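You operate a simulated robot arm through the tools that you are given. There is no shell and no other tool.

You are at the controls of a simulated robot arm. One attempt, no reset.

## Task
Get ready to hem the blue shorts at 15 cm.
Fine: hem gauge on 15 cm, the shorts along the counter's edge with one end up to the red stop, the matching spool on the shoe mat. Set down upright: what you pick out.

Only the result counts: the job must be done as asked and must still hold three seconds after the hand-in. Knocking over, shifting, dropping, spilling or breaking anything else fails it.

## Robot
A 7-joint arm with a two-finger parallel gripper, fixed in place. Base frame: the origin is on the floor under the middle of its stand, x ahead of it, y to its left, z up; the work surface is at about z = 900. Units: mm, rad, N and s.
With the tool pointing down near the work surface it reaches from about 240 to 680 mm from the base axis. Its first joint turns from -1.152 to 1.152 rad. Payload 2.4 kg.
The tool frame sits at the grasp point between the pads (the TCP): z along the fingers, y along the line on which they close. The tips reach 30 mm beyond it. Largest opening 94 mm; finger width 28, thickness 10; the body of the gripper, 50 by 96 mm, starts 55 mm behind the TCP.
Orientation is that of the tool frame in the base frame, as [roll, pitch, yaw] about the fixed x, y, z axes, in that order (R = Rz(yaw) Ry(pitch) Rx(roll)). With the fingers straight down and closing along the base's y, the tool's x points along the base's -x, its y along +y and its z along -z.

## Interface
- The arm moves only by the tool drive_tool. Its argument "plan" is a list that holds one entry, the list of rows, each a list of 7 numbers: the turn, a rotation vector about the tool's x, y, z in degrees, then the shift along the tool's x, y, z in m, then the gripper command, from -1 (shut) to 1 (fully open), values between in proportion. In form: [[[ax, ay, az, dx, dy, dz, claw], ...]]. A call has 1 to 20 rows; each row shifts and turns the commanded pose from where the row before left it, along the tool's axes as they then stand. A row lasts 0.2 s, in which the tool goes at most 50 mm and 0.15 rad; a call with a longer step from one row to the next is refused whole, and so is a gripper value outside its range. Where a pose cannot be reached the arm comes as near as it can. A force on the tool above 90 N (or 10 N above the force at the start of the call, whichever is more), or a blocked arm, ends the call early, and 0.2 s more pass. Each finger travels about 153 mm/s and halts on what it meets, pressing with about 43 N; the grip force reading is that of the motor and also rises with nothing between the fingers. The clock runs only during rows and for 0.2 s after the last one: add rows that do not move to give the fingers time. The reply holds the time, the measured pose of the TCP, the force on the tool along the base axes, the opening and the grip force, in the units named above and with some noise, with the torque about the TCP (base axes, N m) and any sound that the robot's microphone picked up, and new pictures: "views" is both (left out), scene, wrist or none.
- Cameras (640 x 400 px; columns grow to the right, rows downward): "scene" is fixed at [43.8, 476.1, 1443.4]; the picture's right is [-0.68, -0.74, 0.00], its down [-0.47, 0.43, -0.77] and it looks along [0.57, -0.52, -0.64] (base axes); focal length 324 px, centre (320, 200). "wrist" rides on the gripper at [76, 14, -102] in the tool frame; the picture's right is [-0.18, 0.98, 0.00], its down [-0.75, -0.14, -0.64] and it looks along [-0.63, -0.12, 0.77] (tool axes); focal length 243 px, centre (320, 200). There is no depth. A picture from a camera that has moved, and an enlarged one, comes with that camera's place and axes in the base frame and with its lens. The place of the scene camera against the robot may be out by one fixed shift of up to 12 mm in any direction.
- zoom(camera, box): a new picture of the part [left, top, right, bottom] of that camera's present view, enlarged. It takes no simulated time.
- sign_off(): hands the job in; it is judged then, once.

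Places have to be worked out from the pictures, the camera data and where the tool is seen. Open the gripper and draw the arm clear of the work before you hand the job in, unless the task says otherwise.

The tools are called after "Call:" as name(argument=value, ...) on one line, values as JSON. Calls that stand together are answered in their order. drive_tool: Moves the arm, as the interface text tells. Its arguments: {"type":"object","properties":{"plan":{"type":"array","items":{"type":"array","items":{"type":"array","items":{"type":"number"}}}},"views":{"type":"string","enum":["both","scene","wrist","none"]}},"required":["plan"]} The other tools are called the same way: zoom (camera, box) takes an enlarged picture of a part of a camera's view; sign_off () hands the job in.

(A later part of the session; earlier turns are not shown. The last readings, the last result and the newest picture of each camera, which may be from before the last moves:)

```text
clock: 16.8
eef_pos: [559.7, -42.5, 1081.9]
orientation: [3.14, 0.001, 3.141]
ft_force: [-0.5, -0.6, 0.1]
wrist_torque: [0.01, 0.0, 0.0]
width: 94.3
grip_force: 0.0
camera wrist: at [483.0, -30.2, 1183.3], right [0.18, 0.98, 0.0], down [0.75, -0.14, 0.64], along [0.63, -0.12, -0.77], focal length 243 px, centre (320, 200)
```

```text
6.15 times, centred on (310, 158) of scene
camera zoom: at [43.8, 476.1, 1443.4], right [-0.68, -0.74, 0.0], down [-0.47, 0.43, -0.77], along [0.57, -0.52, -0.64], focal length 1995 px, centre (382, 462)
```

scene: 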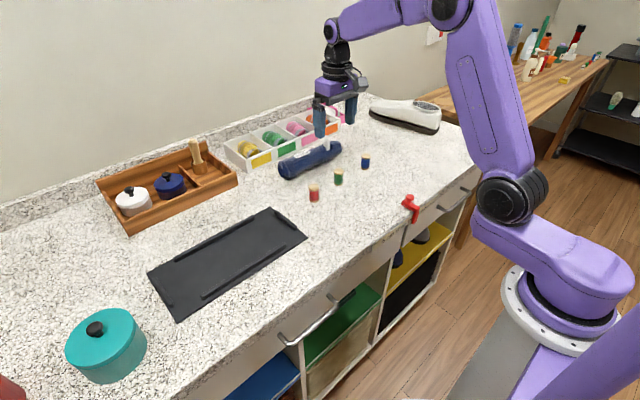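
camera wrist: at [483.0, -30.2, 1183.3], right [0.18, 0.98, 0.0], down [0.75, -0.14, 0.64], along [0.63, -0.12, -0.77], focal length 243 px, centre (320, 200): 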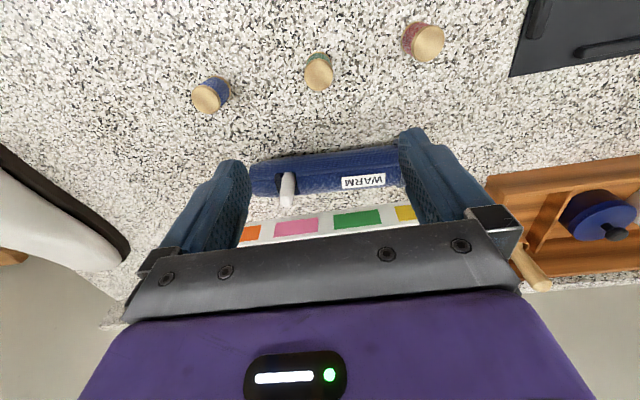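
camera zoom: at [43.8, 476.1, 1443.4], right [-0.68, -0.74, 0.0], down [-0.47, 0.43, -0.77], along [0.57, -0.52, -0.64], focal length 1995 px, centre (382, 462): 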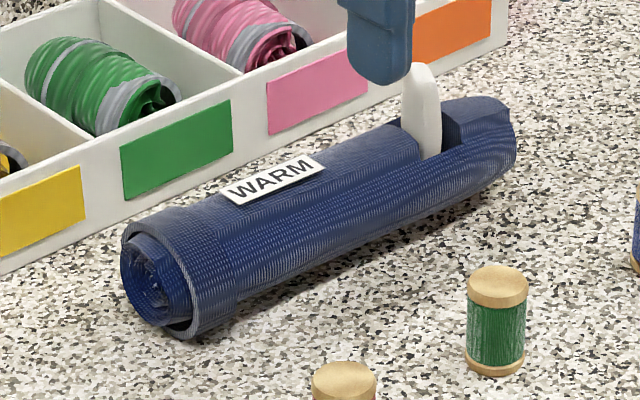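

The white piece looks like a stick of chalk standing in the shorts' pocket (top ≈ z 986, y≈−100), so I'll carry the roll level and grip clear of it at y≈−42. I'll turn the tool +90° about its z, so the fingers close across the roll and the camera sits on the +y side.

Call:
drive_tool(plan=[[[0, 0, 8.182, 0, 0, 0, 1], [0, 0, 8.182, 0, 0, 0, 1], [0, 0, 8.182, 0, 0, 0, 1], [0, 0, 8.182, 0, 0, 0, 1], [0, 0, 8.182, 0, 0, 0, 1], [0, 0, 8.182, 0, 0, 0, 1], [0, 0, 8.182, 0, 0, 0, 1], [0, 0, 8.182, 0, 0, 0, 1], [0, 0, 8.182, 0, 0, 0, 1], [0, 0, 8.182, 0, 0, 0, 1], [0, 0, 8.182, 0, 0, 0, 1], [0, 0, 0, 0, 0.04, 0, 1], [0, 0, 0, 0, 0.04, 0, 1], [0, 0, 0, 0, 0, 0, 1]]], views="both")

Call:
zoom(camera="wrist", box=[160, 60, 480, 260])

```text
clock: 19.8
eef_pos: [640.6, -45.2, 1082.4]
orientation: [-3.14, 0.001, 1.572]
ft_force: [0.5, 0.5, 0.3]
wrist_torque: [-0.02, 0.0, 0.02]
width: 93.9
grip_force: 0.0
camera wrist: at [655.5, 30.6, 1183.5], right [0.98, -0.18, 0.0], down [-0.14, -0.75, 0.64], along [-0.12, -0.63, -0.77], focal length 243 px, centre (320, 200)
```

scene: 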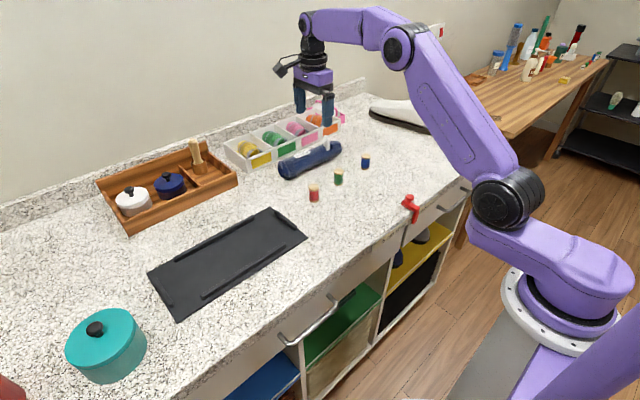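
wrist: 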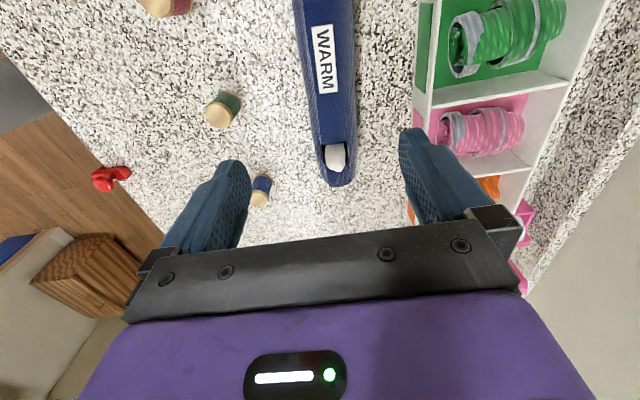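

```text
2.00 times, centred on (320, 160) of wrist
camera zoom: at [655.5, 30.6, 1183.5], right [0.98, -0.18, 0.0], down [-0.14, -0.75, 0.64], along [-0.12, -0.63, -0.77], focal length 485 px, centre (320, 280)
```

zoom: 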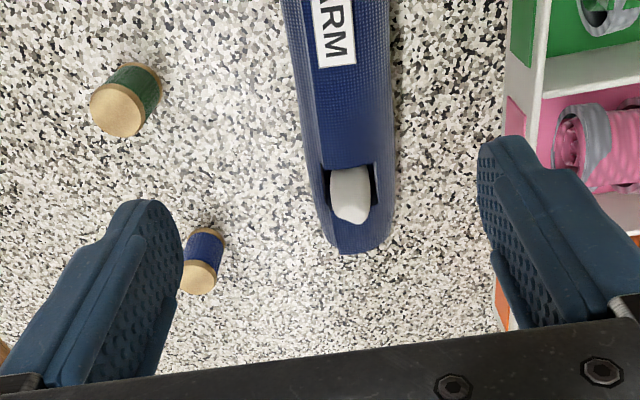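

From this view the roll's axis passes (648.6, −135) and (654–658, 0…27), so it is tilted about 3° and its −y end is near y≈−150; the box is clear behind at x≈745. I'll shift +13 mm in x, align by 3° and lower to just above the roll to check.

Call:
drive_tool(plan=[[[0, 0, 0, 0, 0.0128, 0.02, 1], [0, 0, 3, 0, 0, 0.03, 1], [0, 0, 0, 0, 0, 0.03, 1], [0, 0, 0, 0, 0, 0.02, 1], [0, 0, 0, 0, 0, 0, 1]]], views="both")

Call:
zoom(camera="wrist", box=[160, 60, 480, 260])

Call:
zoom(camera="scene", box=[260, 80, 380, 190])

```text
clock: 21.0
eef_pos: [655.4, -44.8, 982.0]
orientation: [3.141, -0.001, 1.518]
ft_force: [-0.5, 0.0, -0.1]
wrist_torque: [-0.01, 0.0, -0.02]
width: 93.9
grip_force: 0.2
camera wrist: at [673.2, 31.4, 1084.1], right [0.97, -0.23, 0.0], down [-0.18, -0.75, 0.64], along [-0.15, -0.62, -0.77], focal length 243 px, centre (320, 200)
```

scene: 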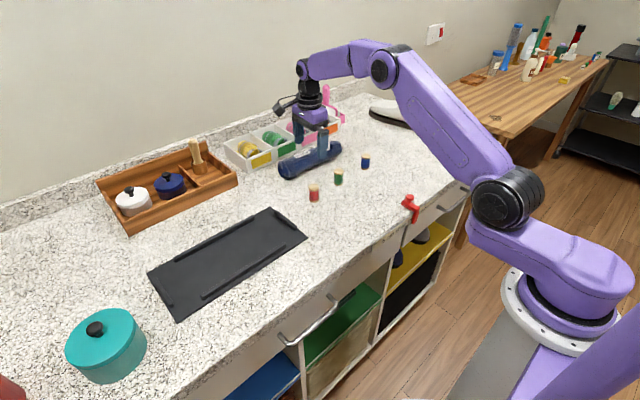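
wrist: 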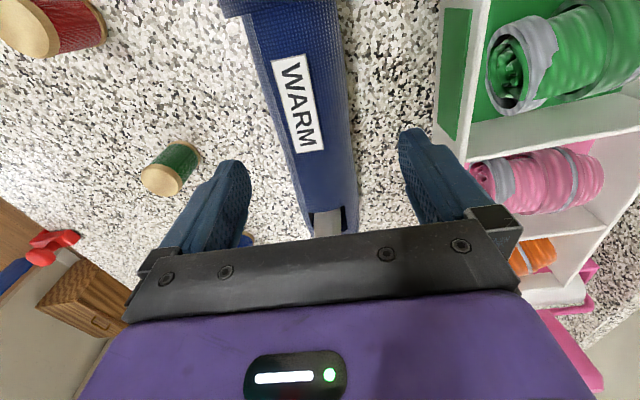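

```text
2.00 times, centred on (320, 160) of wrist
camera zoom: at [673.2, 31.4, 1084.1], right [0.97, -0.23, 0.0], down [-0.18, -0.75, 0.64], along [-0.15, -0.62, -0.77], focal length 485 px, centre (320, 280)
```

zoom: 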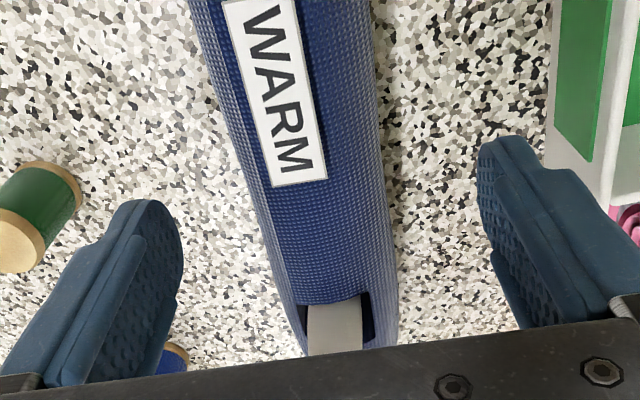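

```text
3.64 times, centred on (320, 135) of scene
camera zoom: at [43.8, 476.1, 1443.4], right [-0.68, -0.74, 0.0], down [-0.47, 0.43, -0.77], along [0.57, -0.52, -0.64], focal length 1179 px, centre (320, 436)
```

zoom: 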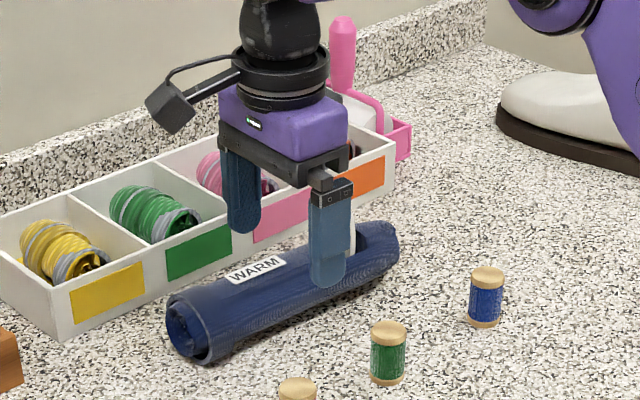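

The aligned view puts the roll axis at x≈653 at the grasp with the same 3° tilt as the tool, so I shift −2.5 mm. Then I lower to z≈936 and close on the roll.

Call:
drive_tool(plan=[[[0, 0, 0, 0, -0.0025, 0.02, 1], [0, 0, 0, 0, 0, 0.02, 1], [0, 0, 0, 0, 0, 0.006, 1], [0, 0, 0, 0, 0, 0, 0.4], [0, 0, 0, 0, 0, 0, 0.1], [0, 0, 0, 0, 0, 0, -0.5], [0, 0, 0, 0, 0, 0, -1], [0, 0, 0, 0, 0, 0, -1]]], views="both")

Call:
zoom(camera="scene", box=[260, 80, 380, 190])

```text
clock: 22.8
eef_pos: [650.0, -44.9, 936.5]
orientation: [3.142, -0.001, 1.52]
ft_force: [1.1, -0.4, 0.6]
wrist_torque: [-0.03, -0.04, -0.03]
width: 57.5
grip_force: 42.9
camera wrist: at [668.2, 30.5, 1038.3], right [0.97, -0.24, 0.0], down [-0.18, -0.75, 0.64], along [-0.15, -0.62, -0.77], focal length 243 px, centre (320, 200)
```

scene: 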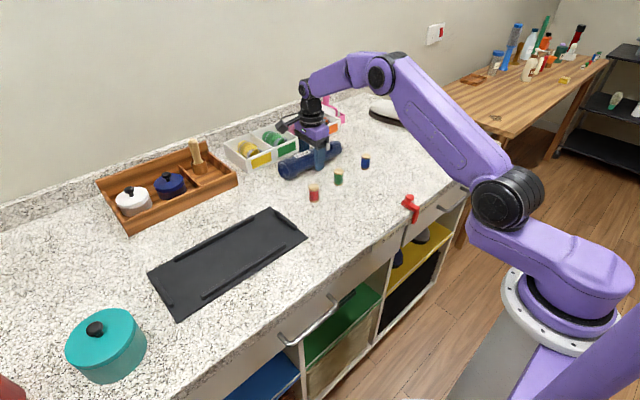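
wrist: 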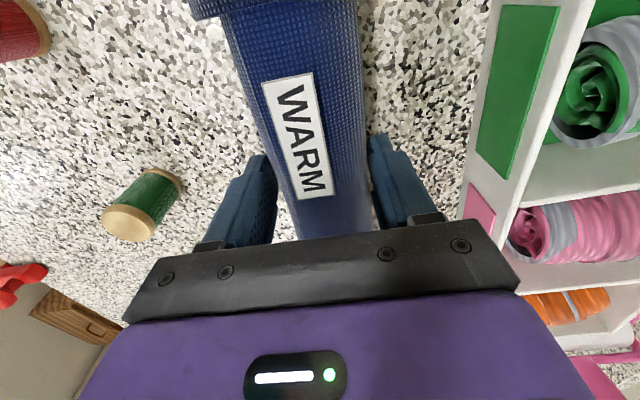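

```text
3.64 times, centred on (320, 135) of scene
camera zoom: at [43.9, 476.1, 1443.4], right [-0.68, -0.74, 0.0], down [-0.47, 0.43, -0.77], along [0.57, -0.52, -0.64], focal length 1179 px, centre (320, 436)
```

zoom: 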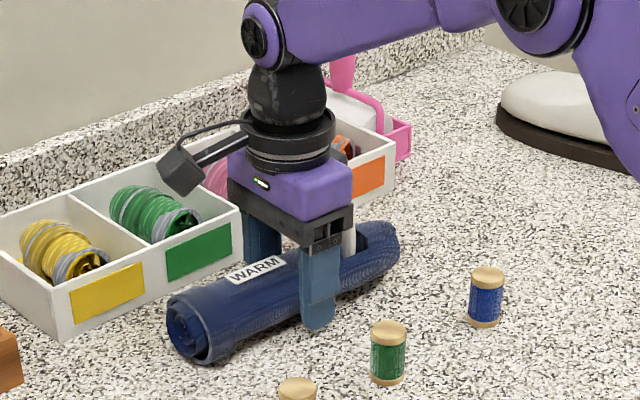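

The roll is held (57.5 mm wide). I'll lift it slowly and straight up by ~110 mm to keep the chalk standing, then check.

Call:
drive_tool(plan=[[[0, 0, 0, 0, 0, -0.003, -1], [0, 0, 0, 0, 0, -0.006, -1], [0, 0, 0, 0, 0, -0.01, -1], [0, 0, 0, 0, 0, -0.015, -1], [0, 0, 0, 0, 0, -0.018, -1], [0, 0, 0, 0, 0, -0.018, -1], [0, 0, 0, 0, 0, -0.018, -1], [0, 0, 0, 0, 0, -0.013, -1], [0, 0, 0, 0, 0, -0.006, -1], [0, 0, 0, 0, 0, -0.003, -1], [0, 0, 0, 0, 0, 0, -1]]], views="both")

Call:
zoom(camera="scene", box=[260, 70, 380, 180])

```text
clock: 25.2
eef_pos: [649.9, -46.2, 1045.1]
orientation: [3.139, -0.001, 1.519]
ft_force: [-0.4, 0.1, -1.0]
wrist_torque: [0.01, -0.01, 0.03]
width: 0.0
grip_force: 33.5
camera wrist: at [669.4, 29.2, 1147.4], right [0.97, -0.23, 0.0], down [-0.18, -0.75, 0.64], along [-0.15, -0.62, -0.77], focal length 243 px, centre (320, 200)
```

scene: 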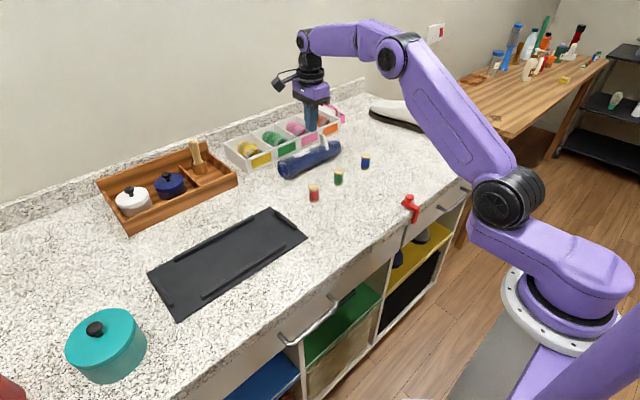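
wrist: 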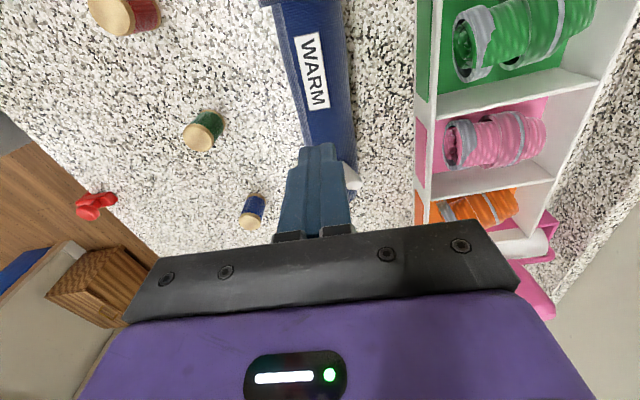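

```text
3.64 times, centred on (320, 125) of scene
camera zoom: at [43.8, 476.1, 1443.4], right [-0.68, -0.74, 0.0], down [-0.47, 0.43, -0.77], along [0.57, -0.52, -0.64], focal length 1179 px, centre (320, 473)
```

zoom: 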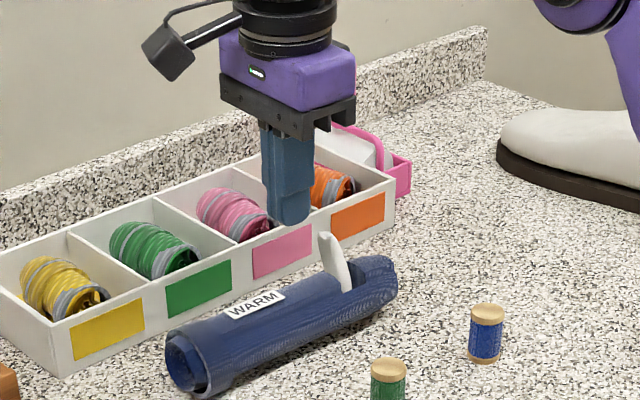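

The roll slipped out during the lift (width 0) and is still lying where it was; the chalk now seems to lean a bit. I'll look closer before trying again.

Call:
zoom(camera="wrist", box=[240, 0, 440, 240])

Call:
zoom(camera="scene", box=[270, 125, 350, 190])

```text
1.67 times, centred on (340, 120) of wrist
camera zoom: at [669.4, 29.2, 1147.4], right [0.97, -0.23, 0.0], down [-0.18, -0.75, 0.64], along [-0.15, -0.62, -0.77], focal length 404 px, centre (287, 333)
```

zoom: 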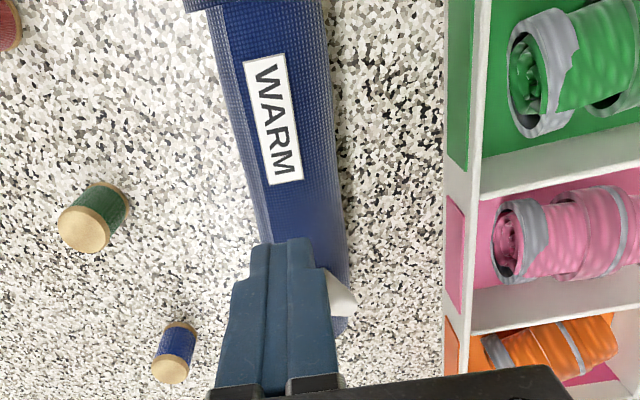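

```text
6.15 times, centred on (310, 158) of scene
camera zoom: at [43.8, 476.1, 1443.4], right [-0.68, -0.74, 0.0], down [-0.47, 0.43, -0.77], along [0.57, -0.52, -0.64], focal length 1995 px, centre (382, 462)
```

zoom: 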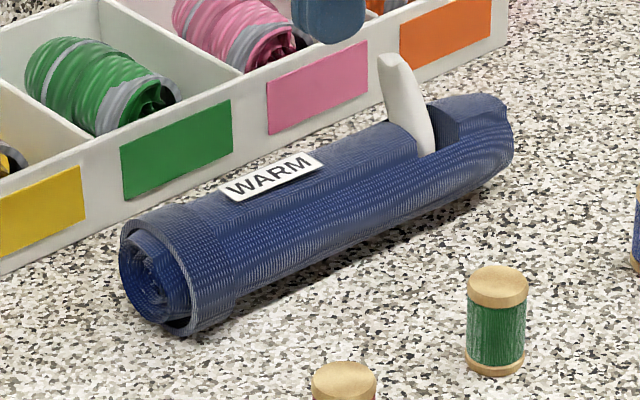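

The chalk is a loose piece leaning in its slot, still held by it; the roll itself barely moved (≈1 mm). I'll reopen, go back down a bit deeper (z≈933) and regrip, then raise just 4 mm and read the forces before lifting further.

Call:
drive_tool(plan=[[[0, 0, 0, 0, 0, 0, 1], [0, 0, 0, 0, 0, 0, 1], [0, 0, 0, 0, 0, 0.03, 1], [0, 0, 0, 0, 0, 0.03, 1], [0, 0, 0, 0, 0, 0.03, 1], [0, 0, 0, 0, 0, 0.015, 1], [0, 0, 0, 0, 0, 0.007, 1], [0, 0, 0, 0, 0, 0, 1]]], views="both")

Call:
zoom(camera="wrist", box=[160, 0, 480, 240])

Call:
zoom(camera="scene", box=[260, 90, 380, 190])

```text
clock: 27.0
eef_pos: [650.2, -46.9, 933.8]
orientation: [3.141, 0.0, 1.518]
ft_force: [-0.4, -0.1, 0.7]
wrist_torque: [0.01, 0.0, 0.0]
width: 94.1
grip_force: 0.1
camera wrist: at [668.5, 28.9, 1034.9], right [0.97, -0.23, 0.0], down [-0.18, -0.75, 0.64], along [-0.15, -0.62, -0.77], focal length 243 px, centre (320, 200)
```

scene: 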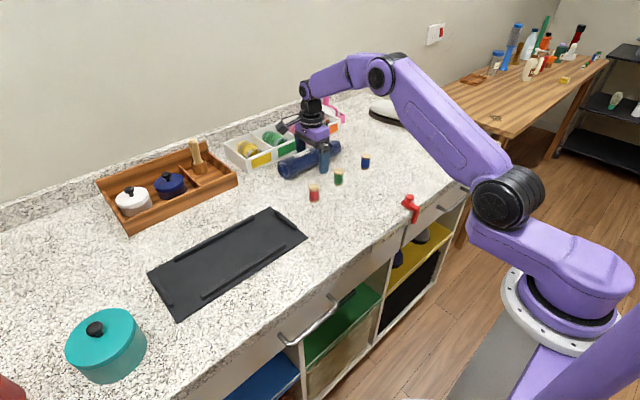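
wrist: 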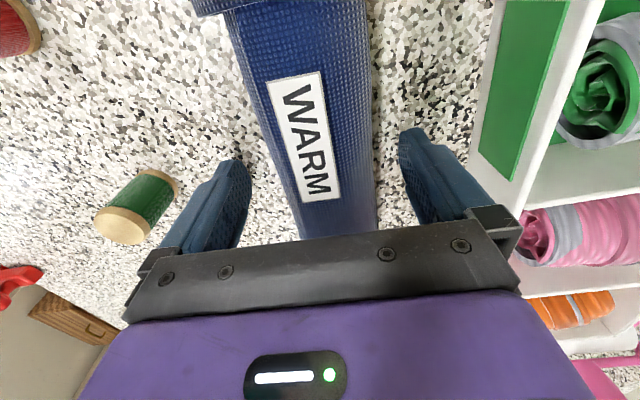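

```text
1.67 times, centred on (320, 120) of wrist
camera zoom: at [668.5, 28.9, 1034.9], right [0.97, -0.23, 0.0], down [-0.18, -0.75, 0.64], along [-0.15, -0.62, -0.77], focal length 404 px, centre (320, 333)
```

zoom: 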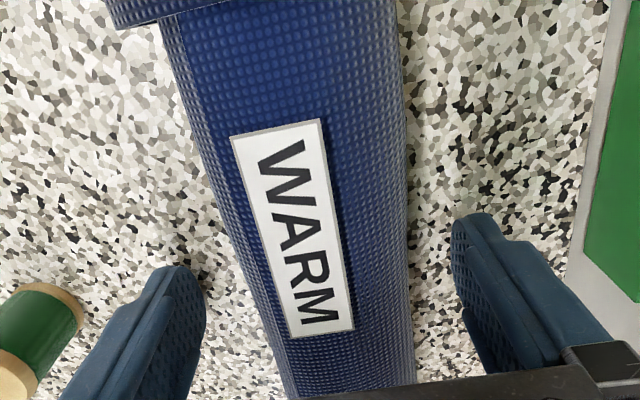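

```text
4.00 times, centred on (320, 140) of scene
camera zoom: at [43.8, 476.1, 1443.4], right [-0.68, -0.74, 0.0], down [-0.47, 0.43, -0.77], along [0.57, -0.52, -0.64], focal length 1296 px, centre (320, 440)
```

zoom: 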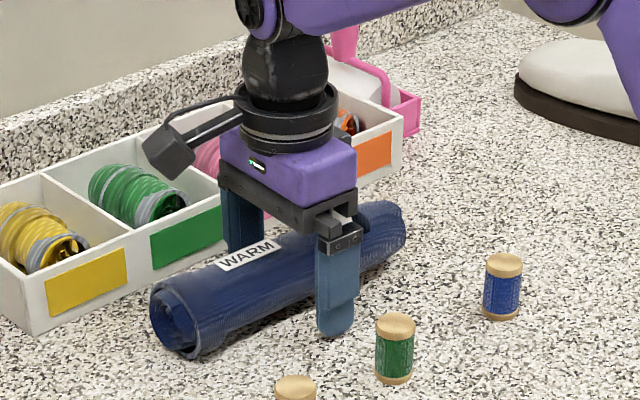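

Positioned around the roll at z≈934 with no contact forces. Now close and read the grip.

Call:
drive_tool(plan=[[[0, 0, 0, 0, 0, 0, 0.4], [0, 0, 0, 0, 0, 0, 0.1], [0, 0, 0, 0, 0, 0, -1], [0, 0, 0, 0, 0, 0, -1], [0, 0, 0, 0, 0, 0, -1], [0, 0, 0, 0, 0, 0, -1]]], views="wrist")

```text
clock: 28.4
eef_pos: [650.0, -44.9, 934.4]
orientation: [3.142, 0.001, 1.517]
ft_force: [1.3, -0.1, 4.2]
wrist_torque: [0.02, 0.01, -0.06]
width: 59.1
grip_force: 42.6
camera wrist: at [668.6, 28.9, 1035.4], right [0.97, -0.23, 0.0], down [-0.18, -0.75, 0.64], along [-0.15, -0.62, -0.77], focal length 243 px, centre (320, 200)
```

wrist: 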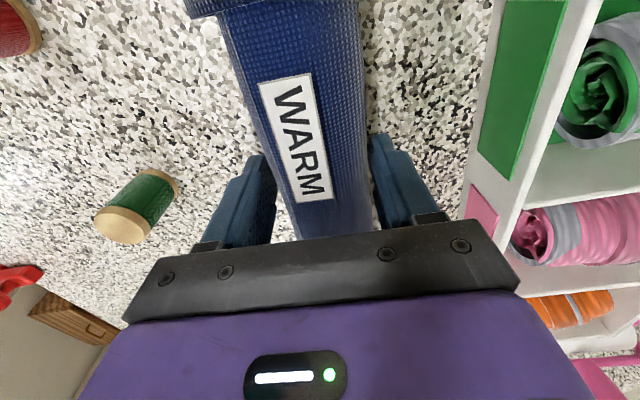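

The width now reads 59.1 mm with a slight upward push (4 N). I'll raise only 4 mm and read force and torque.

Call:
drive_tool(plan=[[[0, 0, 0, 0, 0, -0.002, -1], [0, 0, 0, 0, 0, -0.002, -1], [0, 0, 0, 0, 0, 0, -1]]], views="scene")

Call:
zoom(camera="scene", box=[260, 90, 380, 190])

```text
clock: 29.2
eef_pos: [650.3, -45.8, 937.7]
orientation: [-3.141, 0.001, 1.519]
ft_force: [1.2, -0.8, -3.3]
wrist_torque: [-0.03, 0.0, -0.03]
width: 58.9
grip_force: 42.5
```

scene: 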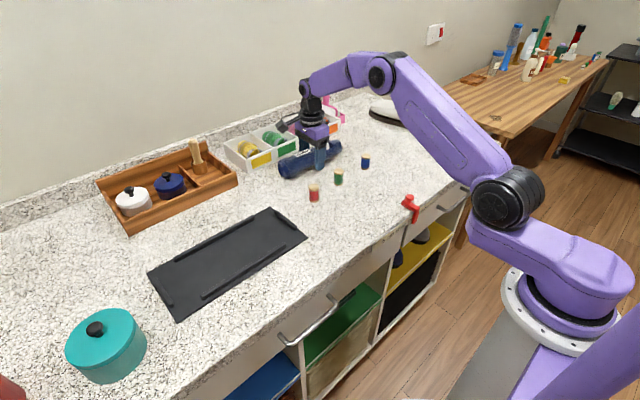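

```text
4.00 times, centred on (320, 140) of scene
camera zoom: at [43.9, 476.1, 1443.4], right [-0.68, -0.74, 0.0], down [-0.47, 0.43, -0.77], along [0.57, -0.52, -0.64], focal length 1296 px, centre (320, 440)
```

zoom: 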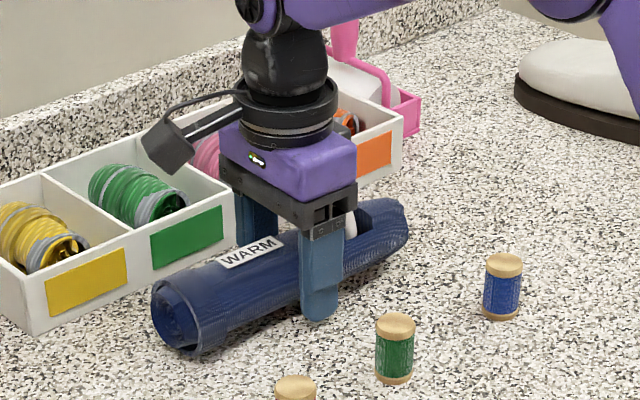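

After +3.3 mm the tool carries −3.3 N with almost no torque. I'll raise 5 mm more and see whether the load or width changes.

Call:
drive_tool(plan=[[[0, 0, 0, 0, 0, -0.0025, -1], [0, 0, 0, 0, 0, -0.0025, -1], [0, 0, 0, 0, 0, 0, -1]]], views="both")

Call:
zoom(camera="scene", box=[260, 90, 380, 190])

```text
clock: 30.0
eef_pos: [651.5, -44.6, 944.2]
orientation: [3.141, -0.001, 1.519]
ft_force: [-0.5, 0.3, -3.4]
wrist_torque: [-0.03, 0.01, -0.03]
width: 58.9
grip_force: 43.0
camera wrist: at [668.7, 29.7, 1045.0], right [0.97, -0.23, 0.0], down [-0.18, -0.75, 0.64], along [-0.15, -0.62, -0.77], focal length 243 px, centre (320, 200)
```

scene: 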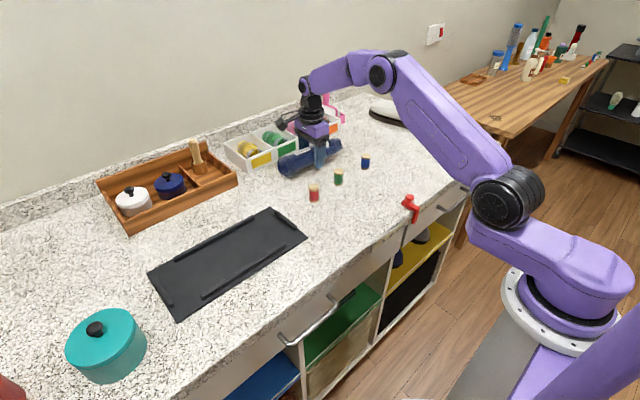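
wrist: 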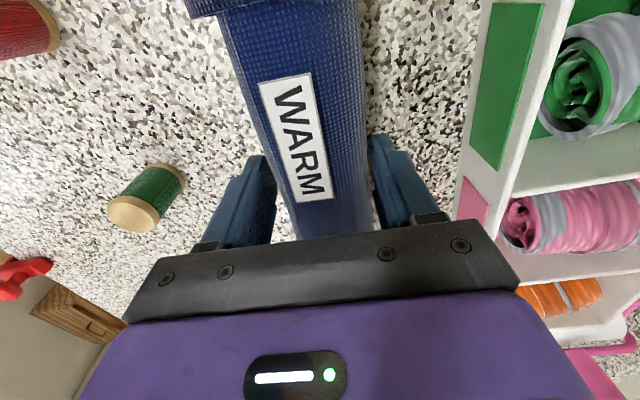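

```text
4.00 times, centred on (320, 140) of scene
camera zoom: at [43.9, 476.1, 1443.4], right [-0.68, -0.74, 0.0], down [-0.47, 0.43, -0.77], along [0.57, -0.52, -0.64], focal length 1296 px, centre (320, 440)
```

zoom: 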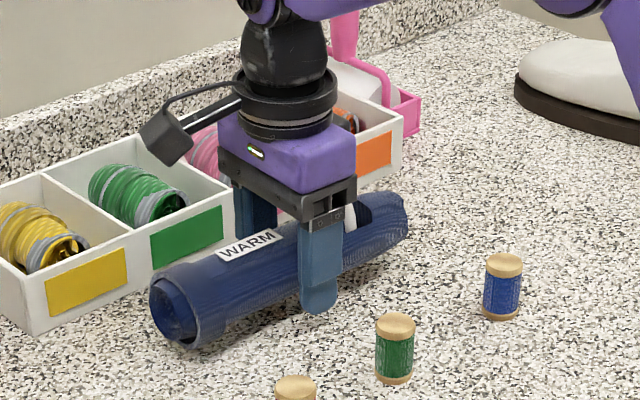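

The roll is lifted about 7 mm and hangs steadily (−3.4 N ≈ 0.35 kg, width 58.9). I'll hold still a second or so to see if the grip creeps.

Call:
drive_tool(plan=[[[0, 0, 0, 0, 0, 0, -1], [0, 0, 0, 0, 0, 0, -1], [0, 0, 0, 0, 0, 0, -1], [0, 0, 0, 0, 0, 0, -1], [0, 0, 0, 0, 0, 0, -1], [0, 0, 0, 0, 0, 0, -1]]], views="both")

Call:
zoom(camera="scene", box=[260, 90, 380, 190])

```text
clock: 31.4
eef_pos: [650.5, -45.5, 942.4]
orientation: [3.141, -0.001, 1.519]
ft_force: [0.2, -0.1, -2.6]
wrist_torque: [-0.03, 0.02, 0.02]
width: 58.7
grip_force: 42.7
camera wrist: at [668.7, 29.6, 1044.9], right [0.97, -0.23, 0.0], down [-0.18, -0.75, 0.64], along [-0.15, -0.62, -0.77], focal length 243 px, centre (320, 200)
```

scene: 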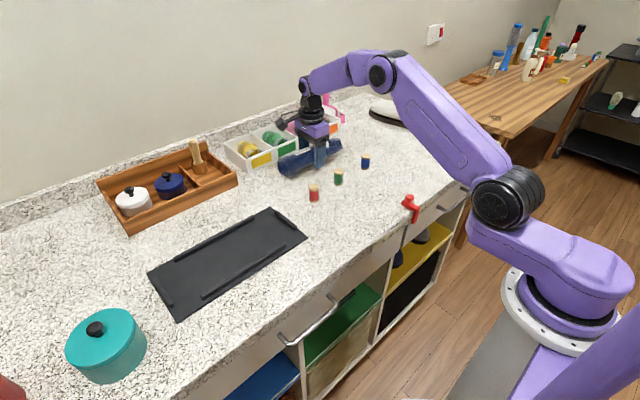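
wrist: 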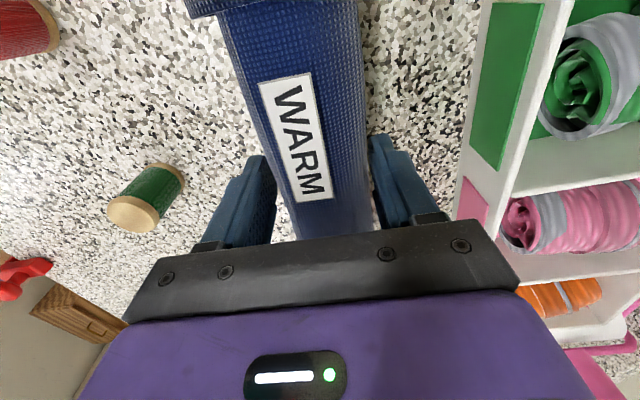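

```text
4.00 times, centred on (320, 140) of scene
camera zoom: at [43.9, 476.1, 1443.4], right [-0.68, -0.74, 0.0], down [-0.47, 0.43, -0.77], along [0.57, -0.52, -0.64], focal length 1296 px, centre (320, 440)
```

zoom: 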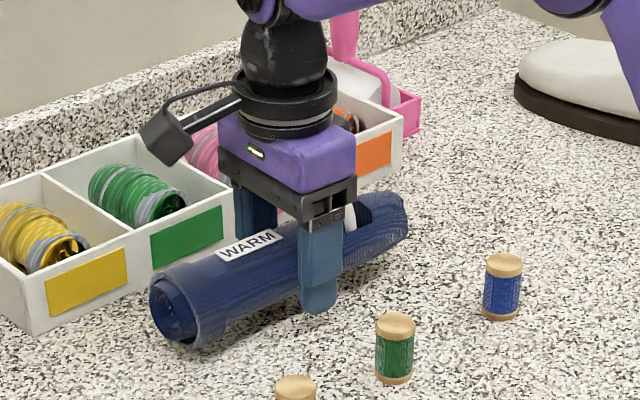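

It holds but the width is shrinking very slightly (59.1→58.7), hinting the pads sit a little high on the curve. I'll set the roll back down, open, go ~2.5 mm deeper and regrip for a firmer hold.

Call:
drive_tool(plan=[[[0, 0, 0, 0, 0, 0.003, -1], [0, 0, 0, 0, 0, 0.003, -1], [0, 0, 0, 0, 0, 0.002, -1], [0, 0, 0, 0, 0, 0.001, -1], [0, 0, 0, 0, 0, 0, -0.5], [0, 0, 0, 0, 0, 0, 0.5], [0, 0, 0, 0, 0, 0, 0.7], [0, 0, 0, 0, 0, 0.002, 0.7], [0, 0, 0, 0, 0, 0.001, 0.7], [0, 0, 0, 0, 0, 0, 0.7]]], views="both")

Call:
zoom(camera="scene", box=[260, 90, 380, 190])

```text
clock: 33.6
eef_pos: [650.6, -43.5, 931.8]
orientation: [3.141, 0.001, 1.518]
ft_force: [-0.6, -0.4, 0.6]
wrist_torque: [-0.01, 0.0, -0.02]
width: 79.7
grip_force: 0.1
camera wrist: at [669.3, 30.7, 1033.0], right [0.97, -0.23, 0.0], down [-0.18, -0.75, 0.64], along [-0.15, -0.62, -0.77], focal length 243 px, centre (320, 200)
```

scene: 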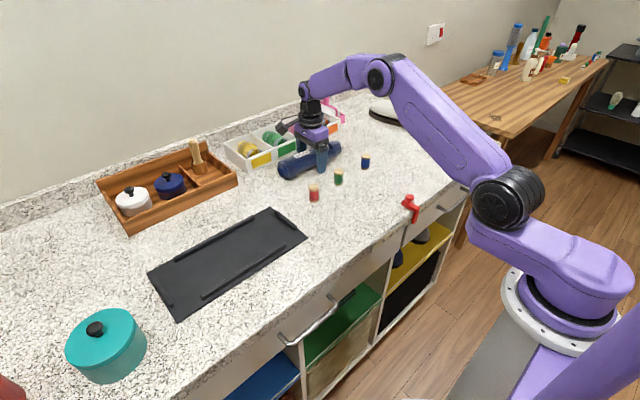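
wrist: 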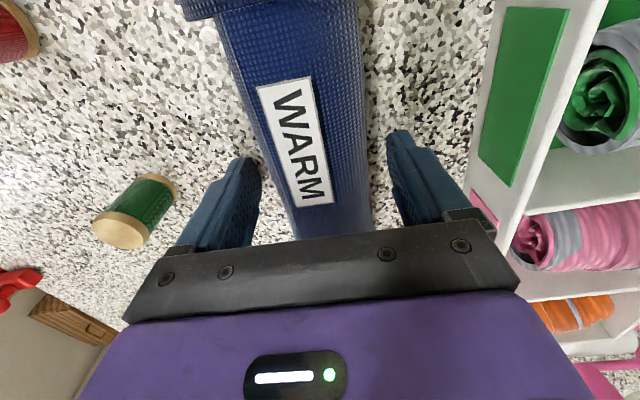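

```text
4.00 times, centred on (320, 140) of scene
camera zoom: at [43.8, 476.1, 1443.4], right [-0.68, -0.74, 0.0], down [-0.47, 0.43, -0.77], along [0.57, -0.52, -0.64], focal length 1296 px, centre (320, 440)
```

zoom: 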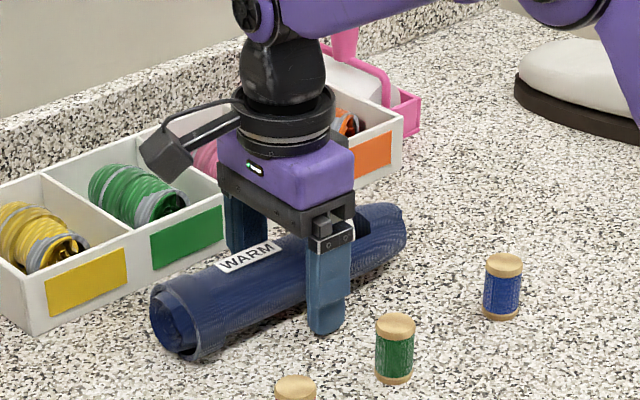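

Down at z≈932 with no contact with the counter. Close again and read.

Call:
drive_tool(plan=[[[0, 0, 0, 0, 0, 0, 0.3], [0, 0, 0, 0, 0, 0, -1], [0, 0, 0, 0, 0, 0, -1], [0, 0, 0, 0, 0, 0, -1], [0, 0, 0, 0, 0, 0, -1]]], views="wrist")

Call:
zoom(camera="scene", box=[260, 90, 380, 190])

```text
clock: 34.8
eef_pos: [650.7, -44.6, 930.8]
orientation: [3.141, 0.0, 1.518]
ft_force: [-0.5, -0.6, 0.7]
wrist_torque: [0.0, 0.01, 0.0]
width: 60.5
grip_force: 42.9
camera wrist: at [669.2, 30.6, 1033.1], right [0.97, -0.23, 0.0], down [-0.18, -0.75, 0.64], along [-0.15, -0.62, -0.77], focal length 243 px, centre (320, 200)
```

wrist: 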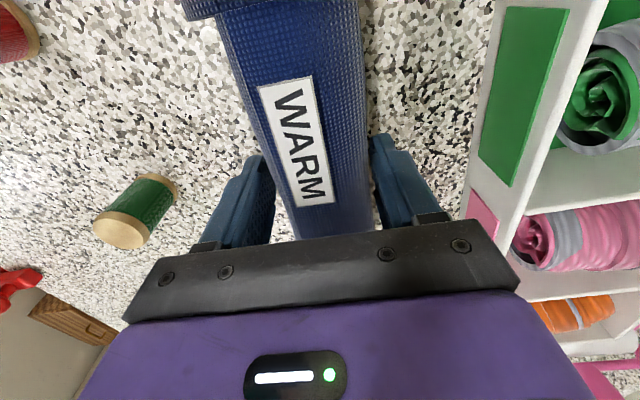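

```text
4.00 times, centred on (320, 140) of scene
camera zoom: at [43.8, 476.1, 1443.4], right [-0.68, -0.74, 0.0], down [-0.47, 0.43, -0.77], along [0.57, -0.52, -0.64], focal length 1296 px, centre (320, 440)
```

zoom: 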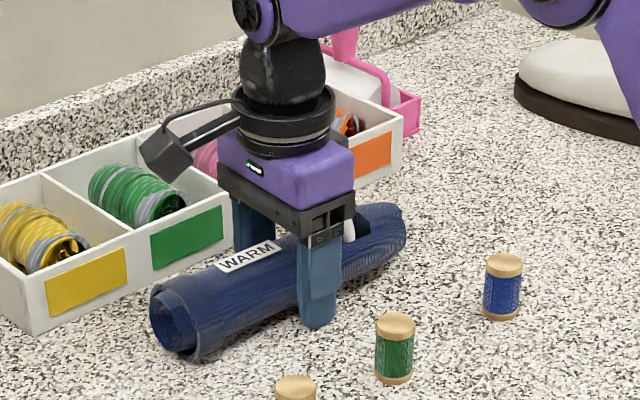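

Deeper gives a wider section (60.5 mm), so the pads are nearer the roll's widest line. I'll lift slowly by 15 mm and check the width and load.

Call:
drive_tool(plan=[[[0, 0, 0, 0, 0, -0.002, -1], [0, 0, 0, 0, 0, -0.003, -1], [0, 0, 0, 0, 0, -0.004, -1], [0, 0, 0, 0, 0, -0.004, -1], [0, 0, 0, 0, 0, -0.002, -1], [0, 0, 0, 0, 0, 0, -1], [0, 0, 0, 0, 0, 0, -1]]], views="wrist")

Call:
zoom(camera="scene", box=[260, 90, 380, 190])

```text
clock: 36.4
eef_pos: [650.3, -45.0, 946.4]
orientation: [3.141, 0.0, 1.518]
ft_force: [-0.2, 0.5, -2.0]
wrist_torque: [0.03, -0.04, 0.02]
width: 59.7
grip_force: 42.6
camera wrist: at [668.8, 29.6, 1048.7], right [0.97, -0.23, 0.0], down [-0.18, -0.75, 0.64], along [-0.15, -0.62, -0.77], focal length 243 px, centre (320, 200)
```

wrist: 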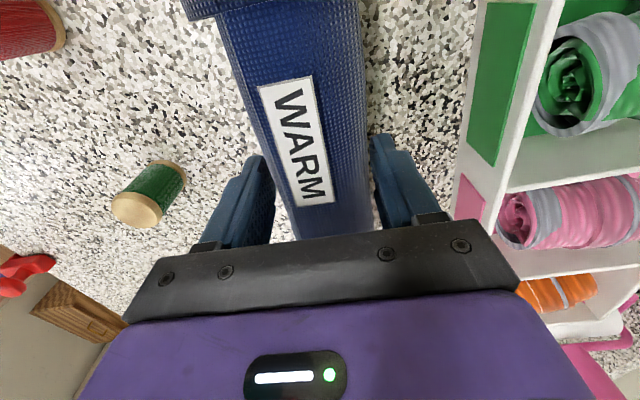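

```text
4.00 times, centred on (320, 140) of scene
camera zoom: at [43.9, 476.1, 1443.4], right [-0.68, -0.74, 0.0], down [-0.47, 0.43, -0.77], along [0.57, -0.52, -0.64], focal length 1296 px, centre (320, 440)
```

zoom: 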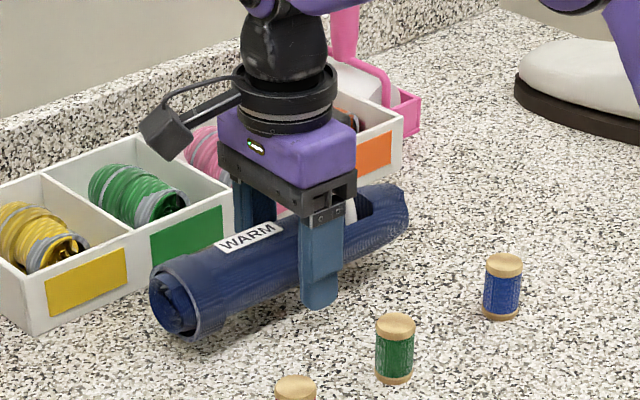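

The roll hangs at ~15 mm but the width went 60.5→59.7. I'll hold still a little to measure whether it is really creeping.

Call:
drive_tool(plan=[[[0, 0, 0, 0, 0, 0, -1], [0, 0, 0, 0, 0, 0, -1], [0, 0, 0, 0, 0, 0, -1], [0, 0, 0, 0, 0, 0, -1]]], views="wrist")

Call:
zoom(camera="scene", box=[260, 90, 380, 190])

```text
clock: 37.4
eef_pos: [650.7, -45.8, 947.1]
orientation: [3.14, 0.001, 1.517]
ft_force: [0.3, -0.7, -1.3]
wrist_torque: [0.0, 0.01, -0.01]
width: 60.3
grip_force: 42.9
camera wrist: at [668.8, 29.7, 1048.6], right [0.97, -0.23, 0.0], down [-0.18, -0.75, 0.64], along [-0.15, -0.62, -0.77], focal length 243 px, centre (320, 200)
```

wrist: 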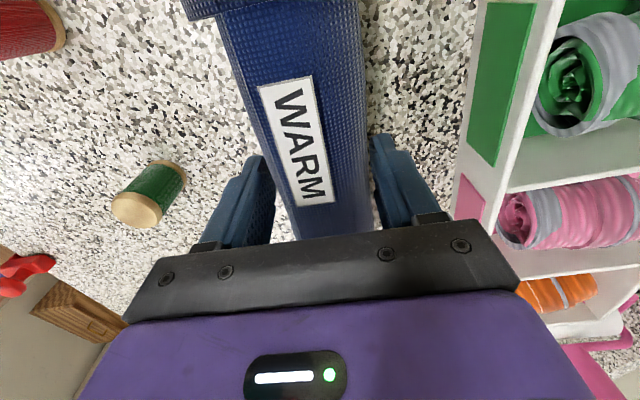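

```text
4.00 times, centred on (320, 140) of scene
camera zoom: at [43.9, 476.1, 1443.4], right [-0.68, -0.74, 0.0], down [-0.47, 0.43, -0.77], along [0.57, -0.52, -0.64], focal length 1296 px, centre (320, 440)
```

zoom: 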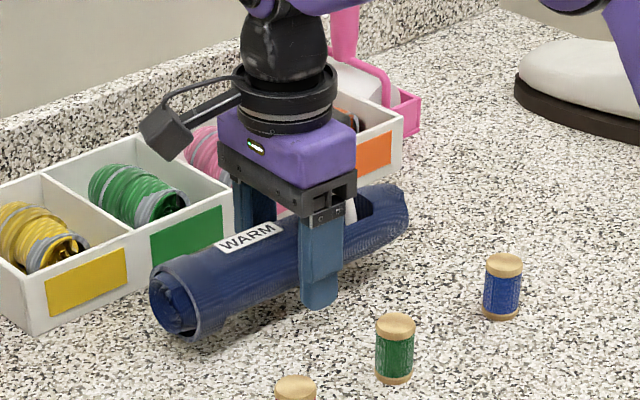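

The width is back to 60.3 (just noise) and the pictures are identical, so the grip is stable. I'll continue the lift by 30 mm and check again.

Call:
drive_tool(plan=[[[0, 0, 0, 0, 0, -0.003, -1], [0, 0, 0, 0, 0, -0.006, -1], [0, 0, 0, 0, 0, -0.008, -1], [0, 0, 0, 0, 0, -0.007, -1], [0, 0, 0, 0, 0, -0.004, -1], [0, 0, 0, 0, 0, -0.002, -1], [0, 0, 0, 0, 0, 0, -1]]], views="wrist")

Call:
zoom(camera="scene", box=[260, 80, 380, 190])

```text
clock: 39.0
eef_pos: [651.2, -45.7, 975.6]
orientation: [3.14, -0.001, 1.518]
ft_force: [-0.2, 0.2, -2.3]
wrist_torque: [-0.01, -0.03, 0.01]
width: 60.1
grip_force: 42.6
camera wrist: at [668.5, 29.6, 1078.2], right [0.97, -0.23, 0.0], down [-0.18, -0.75, 0.64], along [-0.15, -0.62, -0.77], focal length 243 px, centre (320, 200)
```

wrist: 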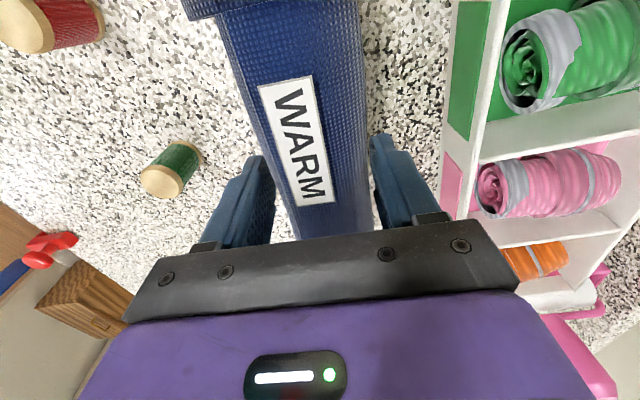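

```text
3.64 times, centred on (320, 135) of scene
camera zoom: at [43.9, 476.1, 1443.4], right [-0.68, -0.74, 0.0], down [-0.47, 0.43, -0.77], along [0.57, -0.52, -0.64], focal length 1179 px, centre (320, 436)
```

zoom: 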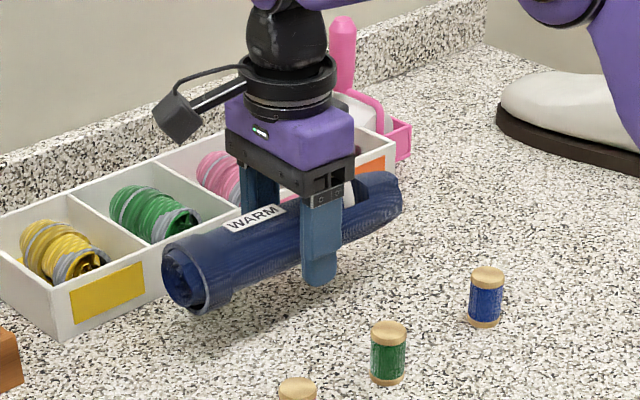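

The roll hangs level at 45 mm clearance, chalk still in its slot. I'll raise 35 mm more, turn back 3° so it is parallel to the edge, and begin carrying it towards the edge over the spools.

Call:
drive_tool(plan=[[[0, 0, -0.75, 0, 0, -0.005, -1], [0, 0, -0.75, 0, 0, -0.01, -1], [0, 0, -0.75, 0, 0, -0.012, -1], [0, 0, -0.75, 0, 0, -0.008, -1], [0, 0, 0, 0.0015, -0.005, 0, -1], [0, 0, 0, 0.003, -0.01, 0, -1], [0, 0, 0, 0.0044, -0.015, 0, -1], [0, 0, 0, 0.0059, -0.02, 0, -1], [0, 0, 0, 0.0071, -0.024, 0, -1], [0, 0, 0, 0.0071, -0.024, 0, -1], [0, 0, 0, 0.0059, -0.02, 0, -1], [0, 0, 0, 0.0044, -0.015, 0, -1], [0, 0, 0, 0.003, -0.01, 0, -1]]], views="both")

Call:
zoom(camera="scene", box=[260, 80, 420, 220])

```text
clock: 41.8
eef_pos: [508.8, -2.2, 1012.0]
orientation: [-3.141, 0.001, 1.57]
ft_force: [-0.5, -0.8, -2.2]
wrist_torque: [-0.01, 0.02, 0.01]
width: 59.9
grip_force: 43.1
camera wrist: at [522.3, 71.9, 1114.3], right [0.98, -0.18, 0.0], down [-0.14, -0.75, 0.64], along [-0.12, -0.63, -0.77], focal length 243 px, centre (320, 200)
```

scene: 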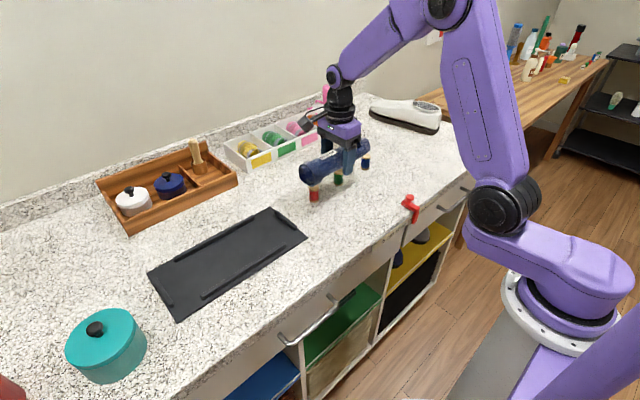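
wrist: 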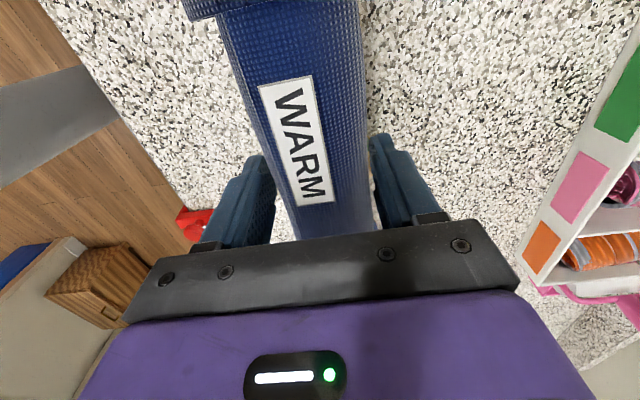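

```text
2.86 times, centred on (340, 150) of scene
camera zoom: at [43.9, 476.1, 1443.4], right [-0.68, -0.74, 0.0], down [-0.47, 0.43, -0.77], along [0.57, -0.52, -0.64], focal length 926 px, centre (263, 343)
```

zoom: 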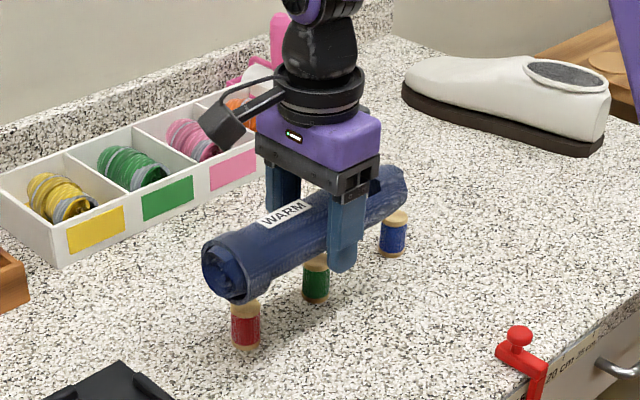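

Carrying well: level, over the spools, width 59.9. I'll continue to about (360, 42), short of the stop, still high.

Call:
drive_tool(plan=[[[0, 0, 0, 0.0015, -0.005, 0, -1], [0, 0, 0, 0.003, -0.01, 0, -1], [0, 0, 0, 0.0044, -0.015, 0, -1], [0, 0, 0, 0.0059, -0.02, 0, -1], [0, 0, 0, 0.0067, -0.023, 0, -1], [0, 0, 0, 0.0067, -0.023, 0, -1], [0, 0, 0, 0.0059, -0.02, 0, -1], [0, 0, 0, 0.0044, -0.015, 0, -1], [0, 0, 0, 0.003, -0.01, 0, -1], [0, 0, 0, 0.0015, -0.005, 0, -1], [0, 0, 0, 0.001, -0.003, 0, -1], [0, 0, 0, 0, 0, 0, -1]]], views="both")

Call:
zoom(camera="scene", box=[310, 130, 450, 270])

Call:
zoom(camera="wrist", box=[120, 120, 520, 300])

```text
clock: 44.4
eef_pos: [359.8, 38.9, 1009.9]
orientation: [-3.141, -0.001, 1.571]
ft_force: [-0.2, -0.3, -2.2]
wrist_torque: [-0.02, -0.04, -0.03]
width: 59.8
grip_force: 43.3
camera wrist: at [372.8, 115.6, 1112.4], right [0.98, -0.18, 0.0], down [-0.14, -0.75, 0.64], along [-0.12, -0.63, -0.77], focal length 243 px, centre (320, 200)
```

scene: 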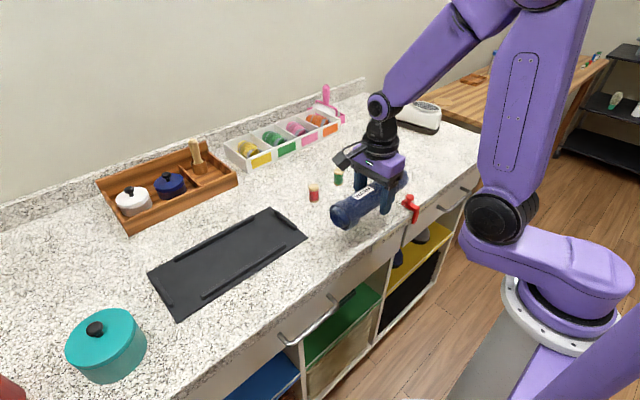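
wrist: 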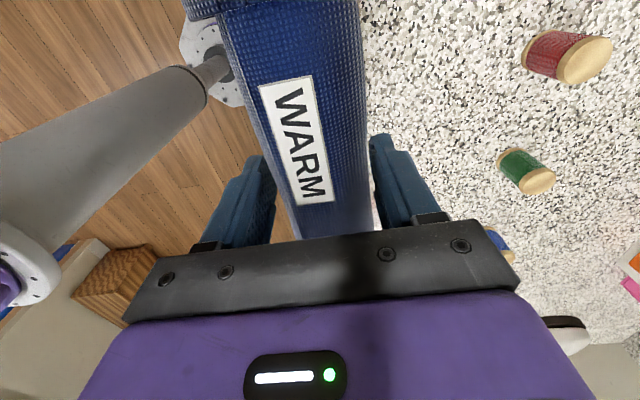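

```text
2.86 times, centred on (380, 200) of scene
camera zoom: at [43.8, 476.1, 1443.4], right [-0.68, -0.74, 0.0], down [-0.47, 0.43, -0.77], along [0.57, -0.52, -0.64], focal length 926 px, centre (149, 200)
```

zoom: 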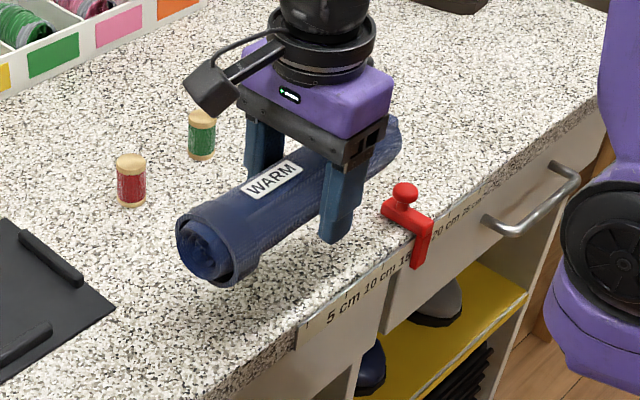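

```text
1.60 times, centred on (320, 210) of wrist
camera zoom: at [372.8, 115.6, 1112.4], right [0.98, -0.18, 0.0], down [-0.14, -0.75, 0.64], along [-0.12, -0.63, -0.77], focal length 388 px, centre (320, 184)
```

zoom: 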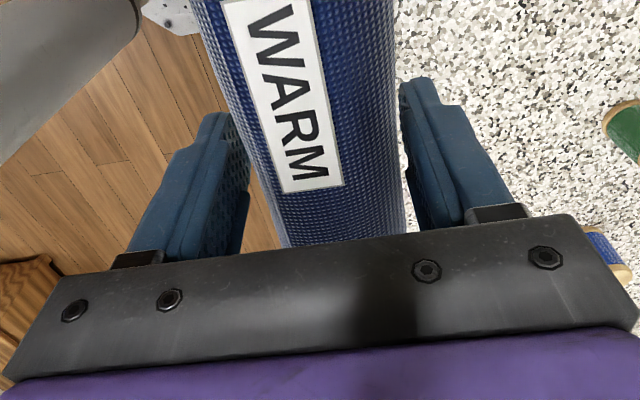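

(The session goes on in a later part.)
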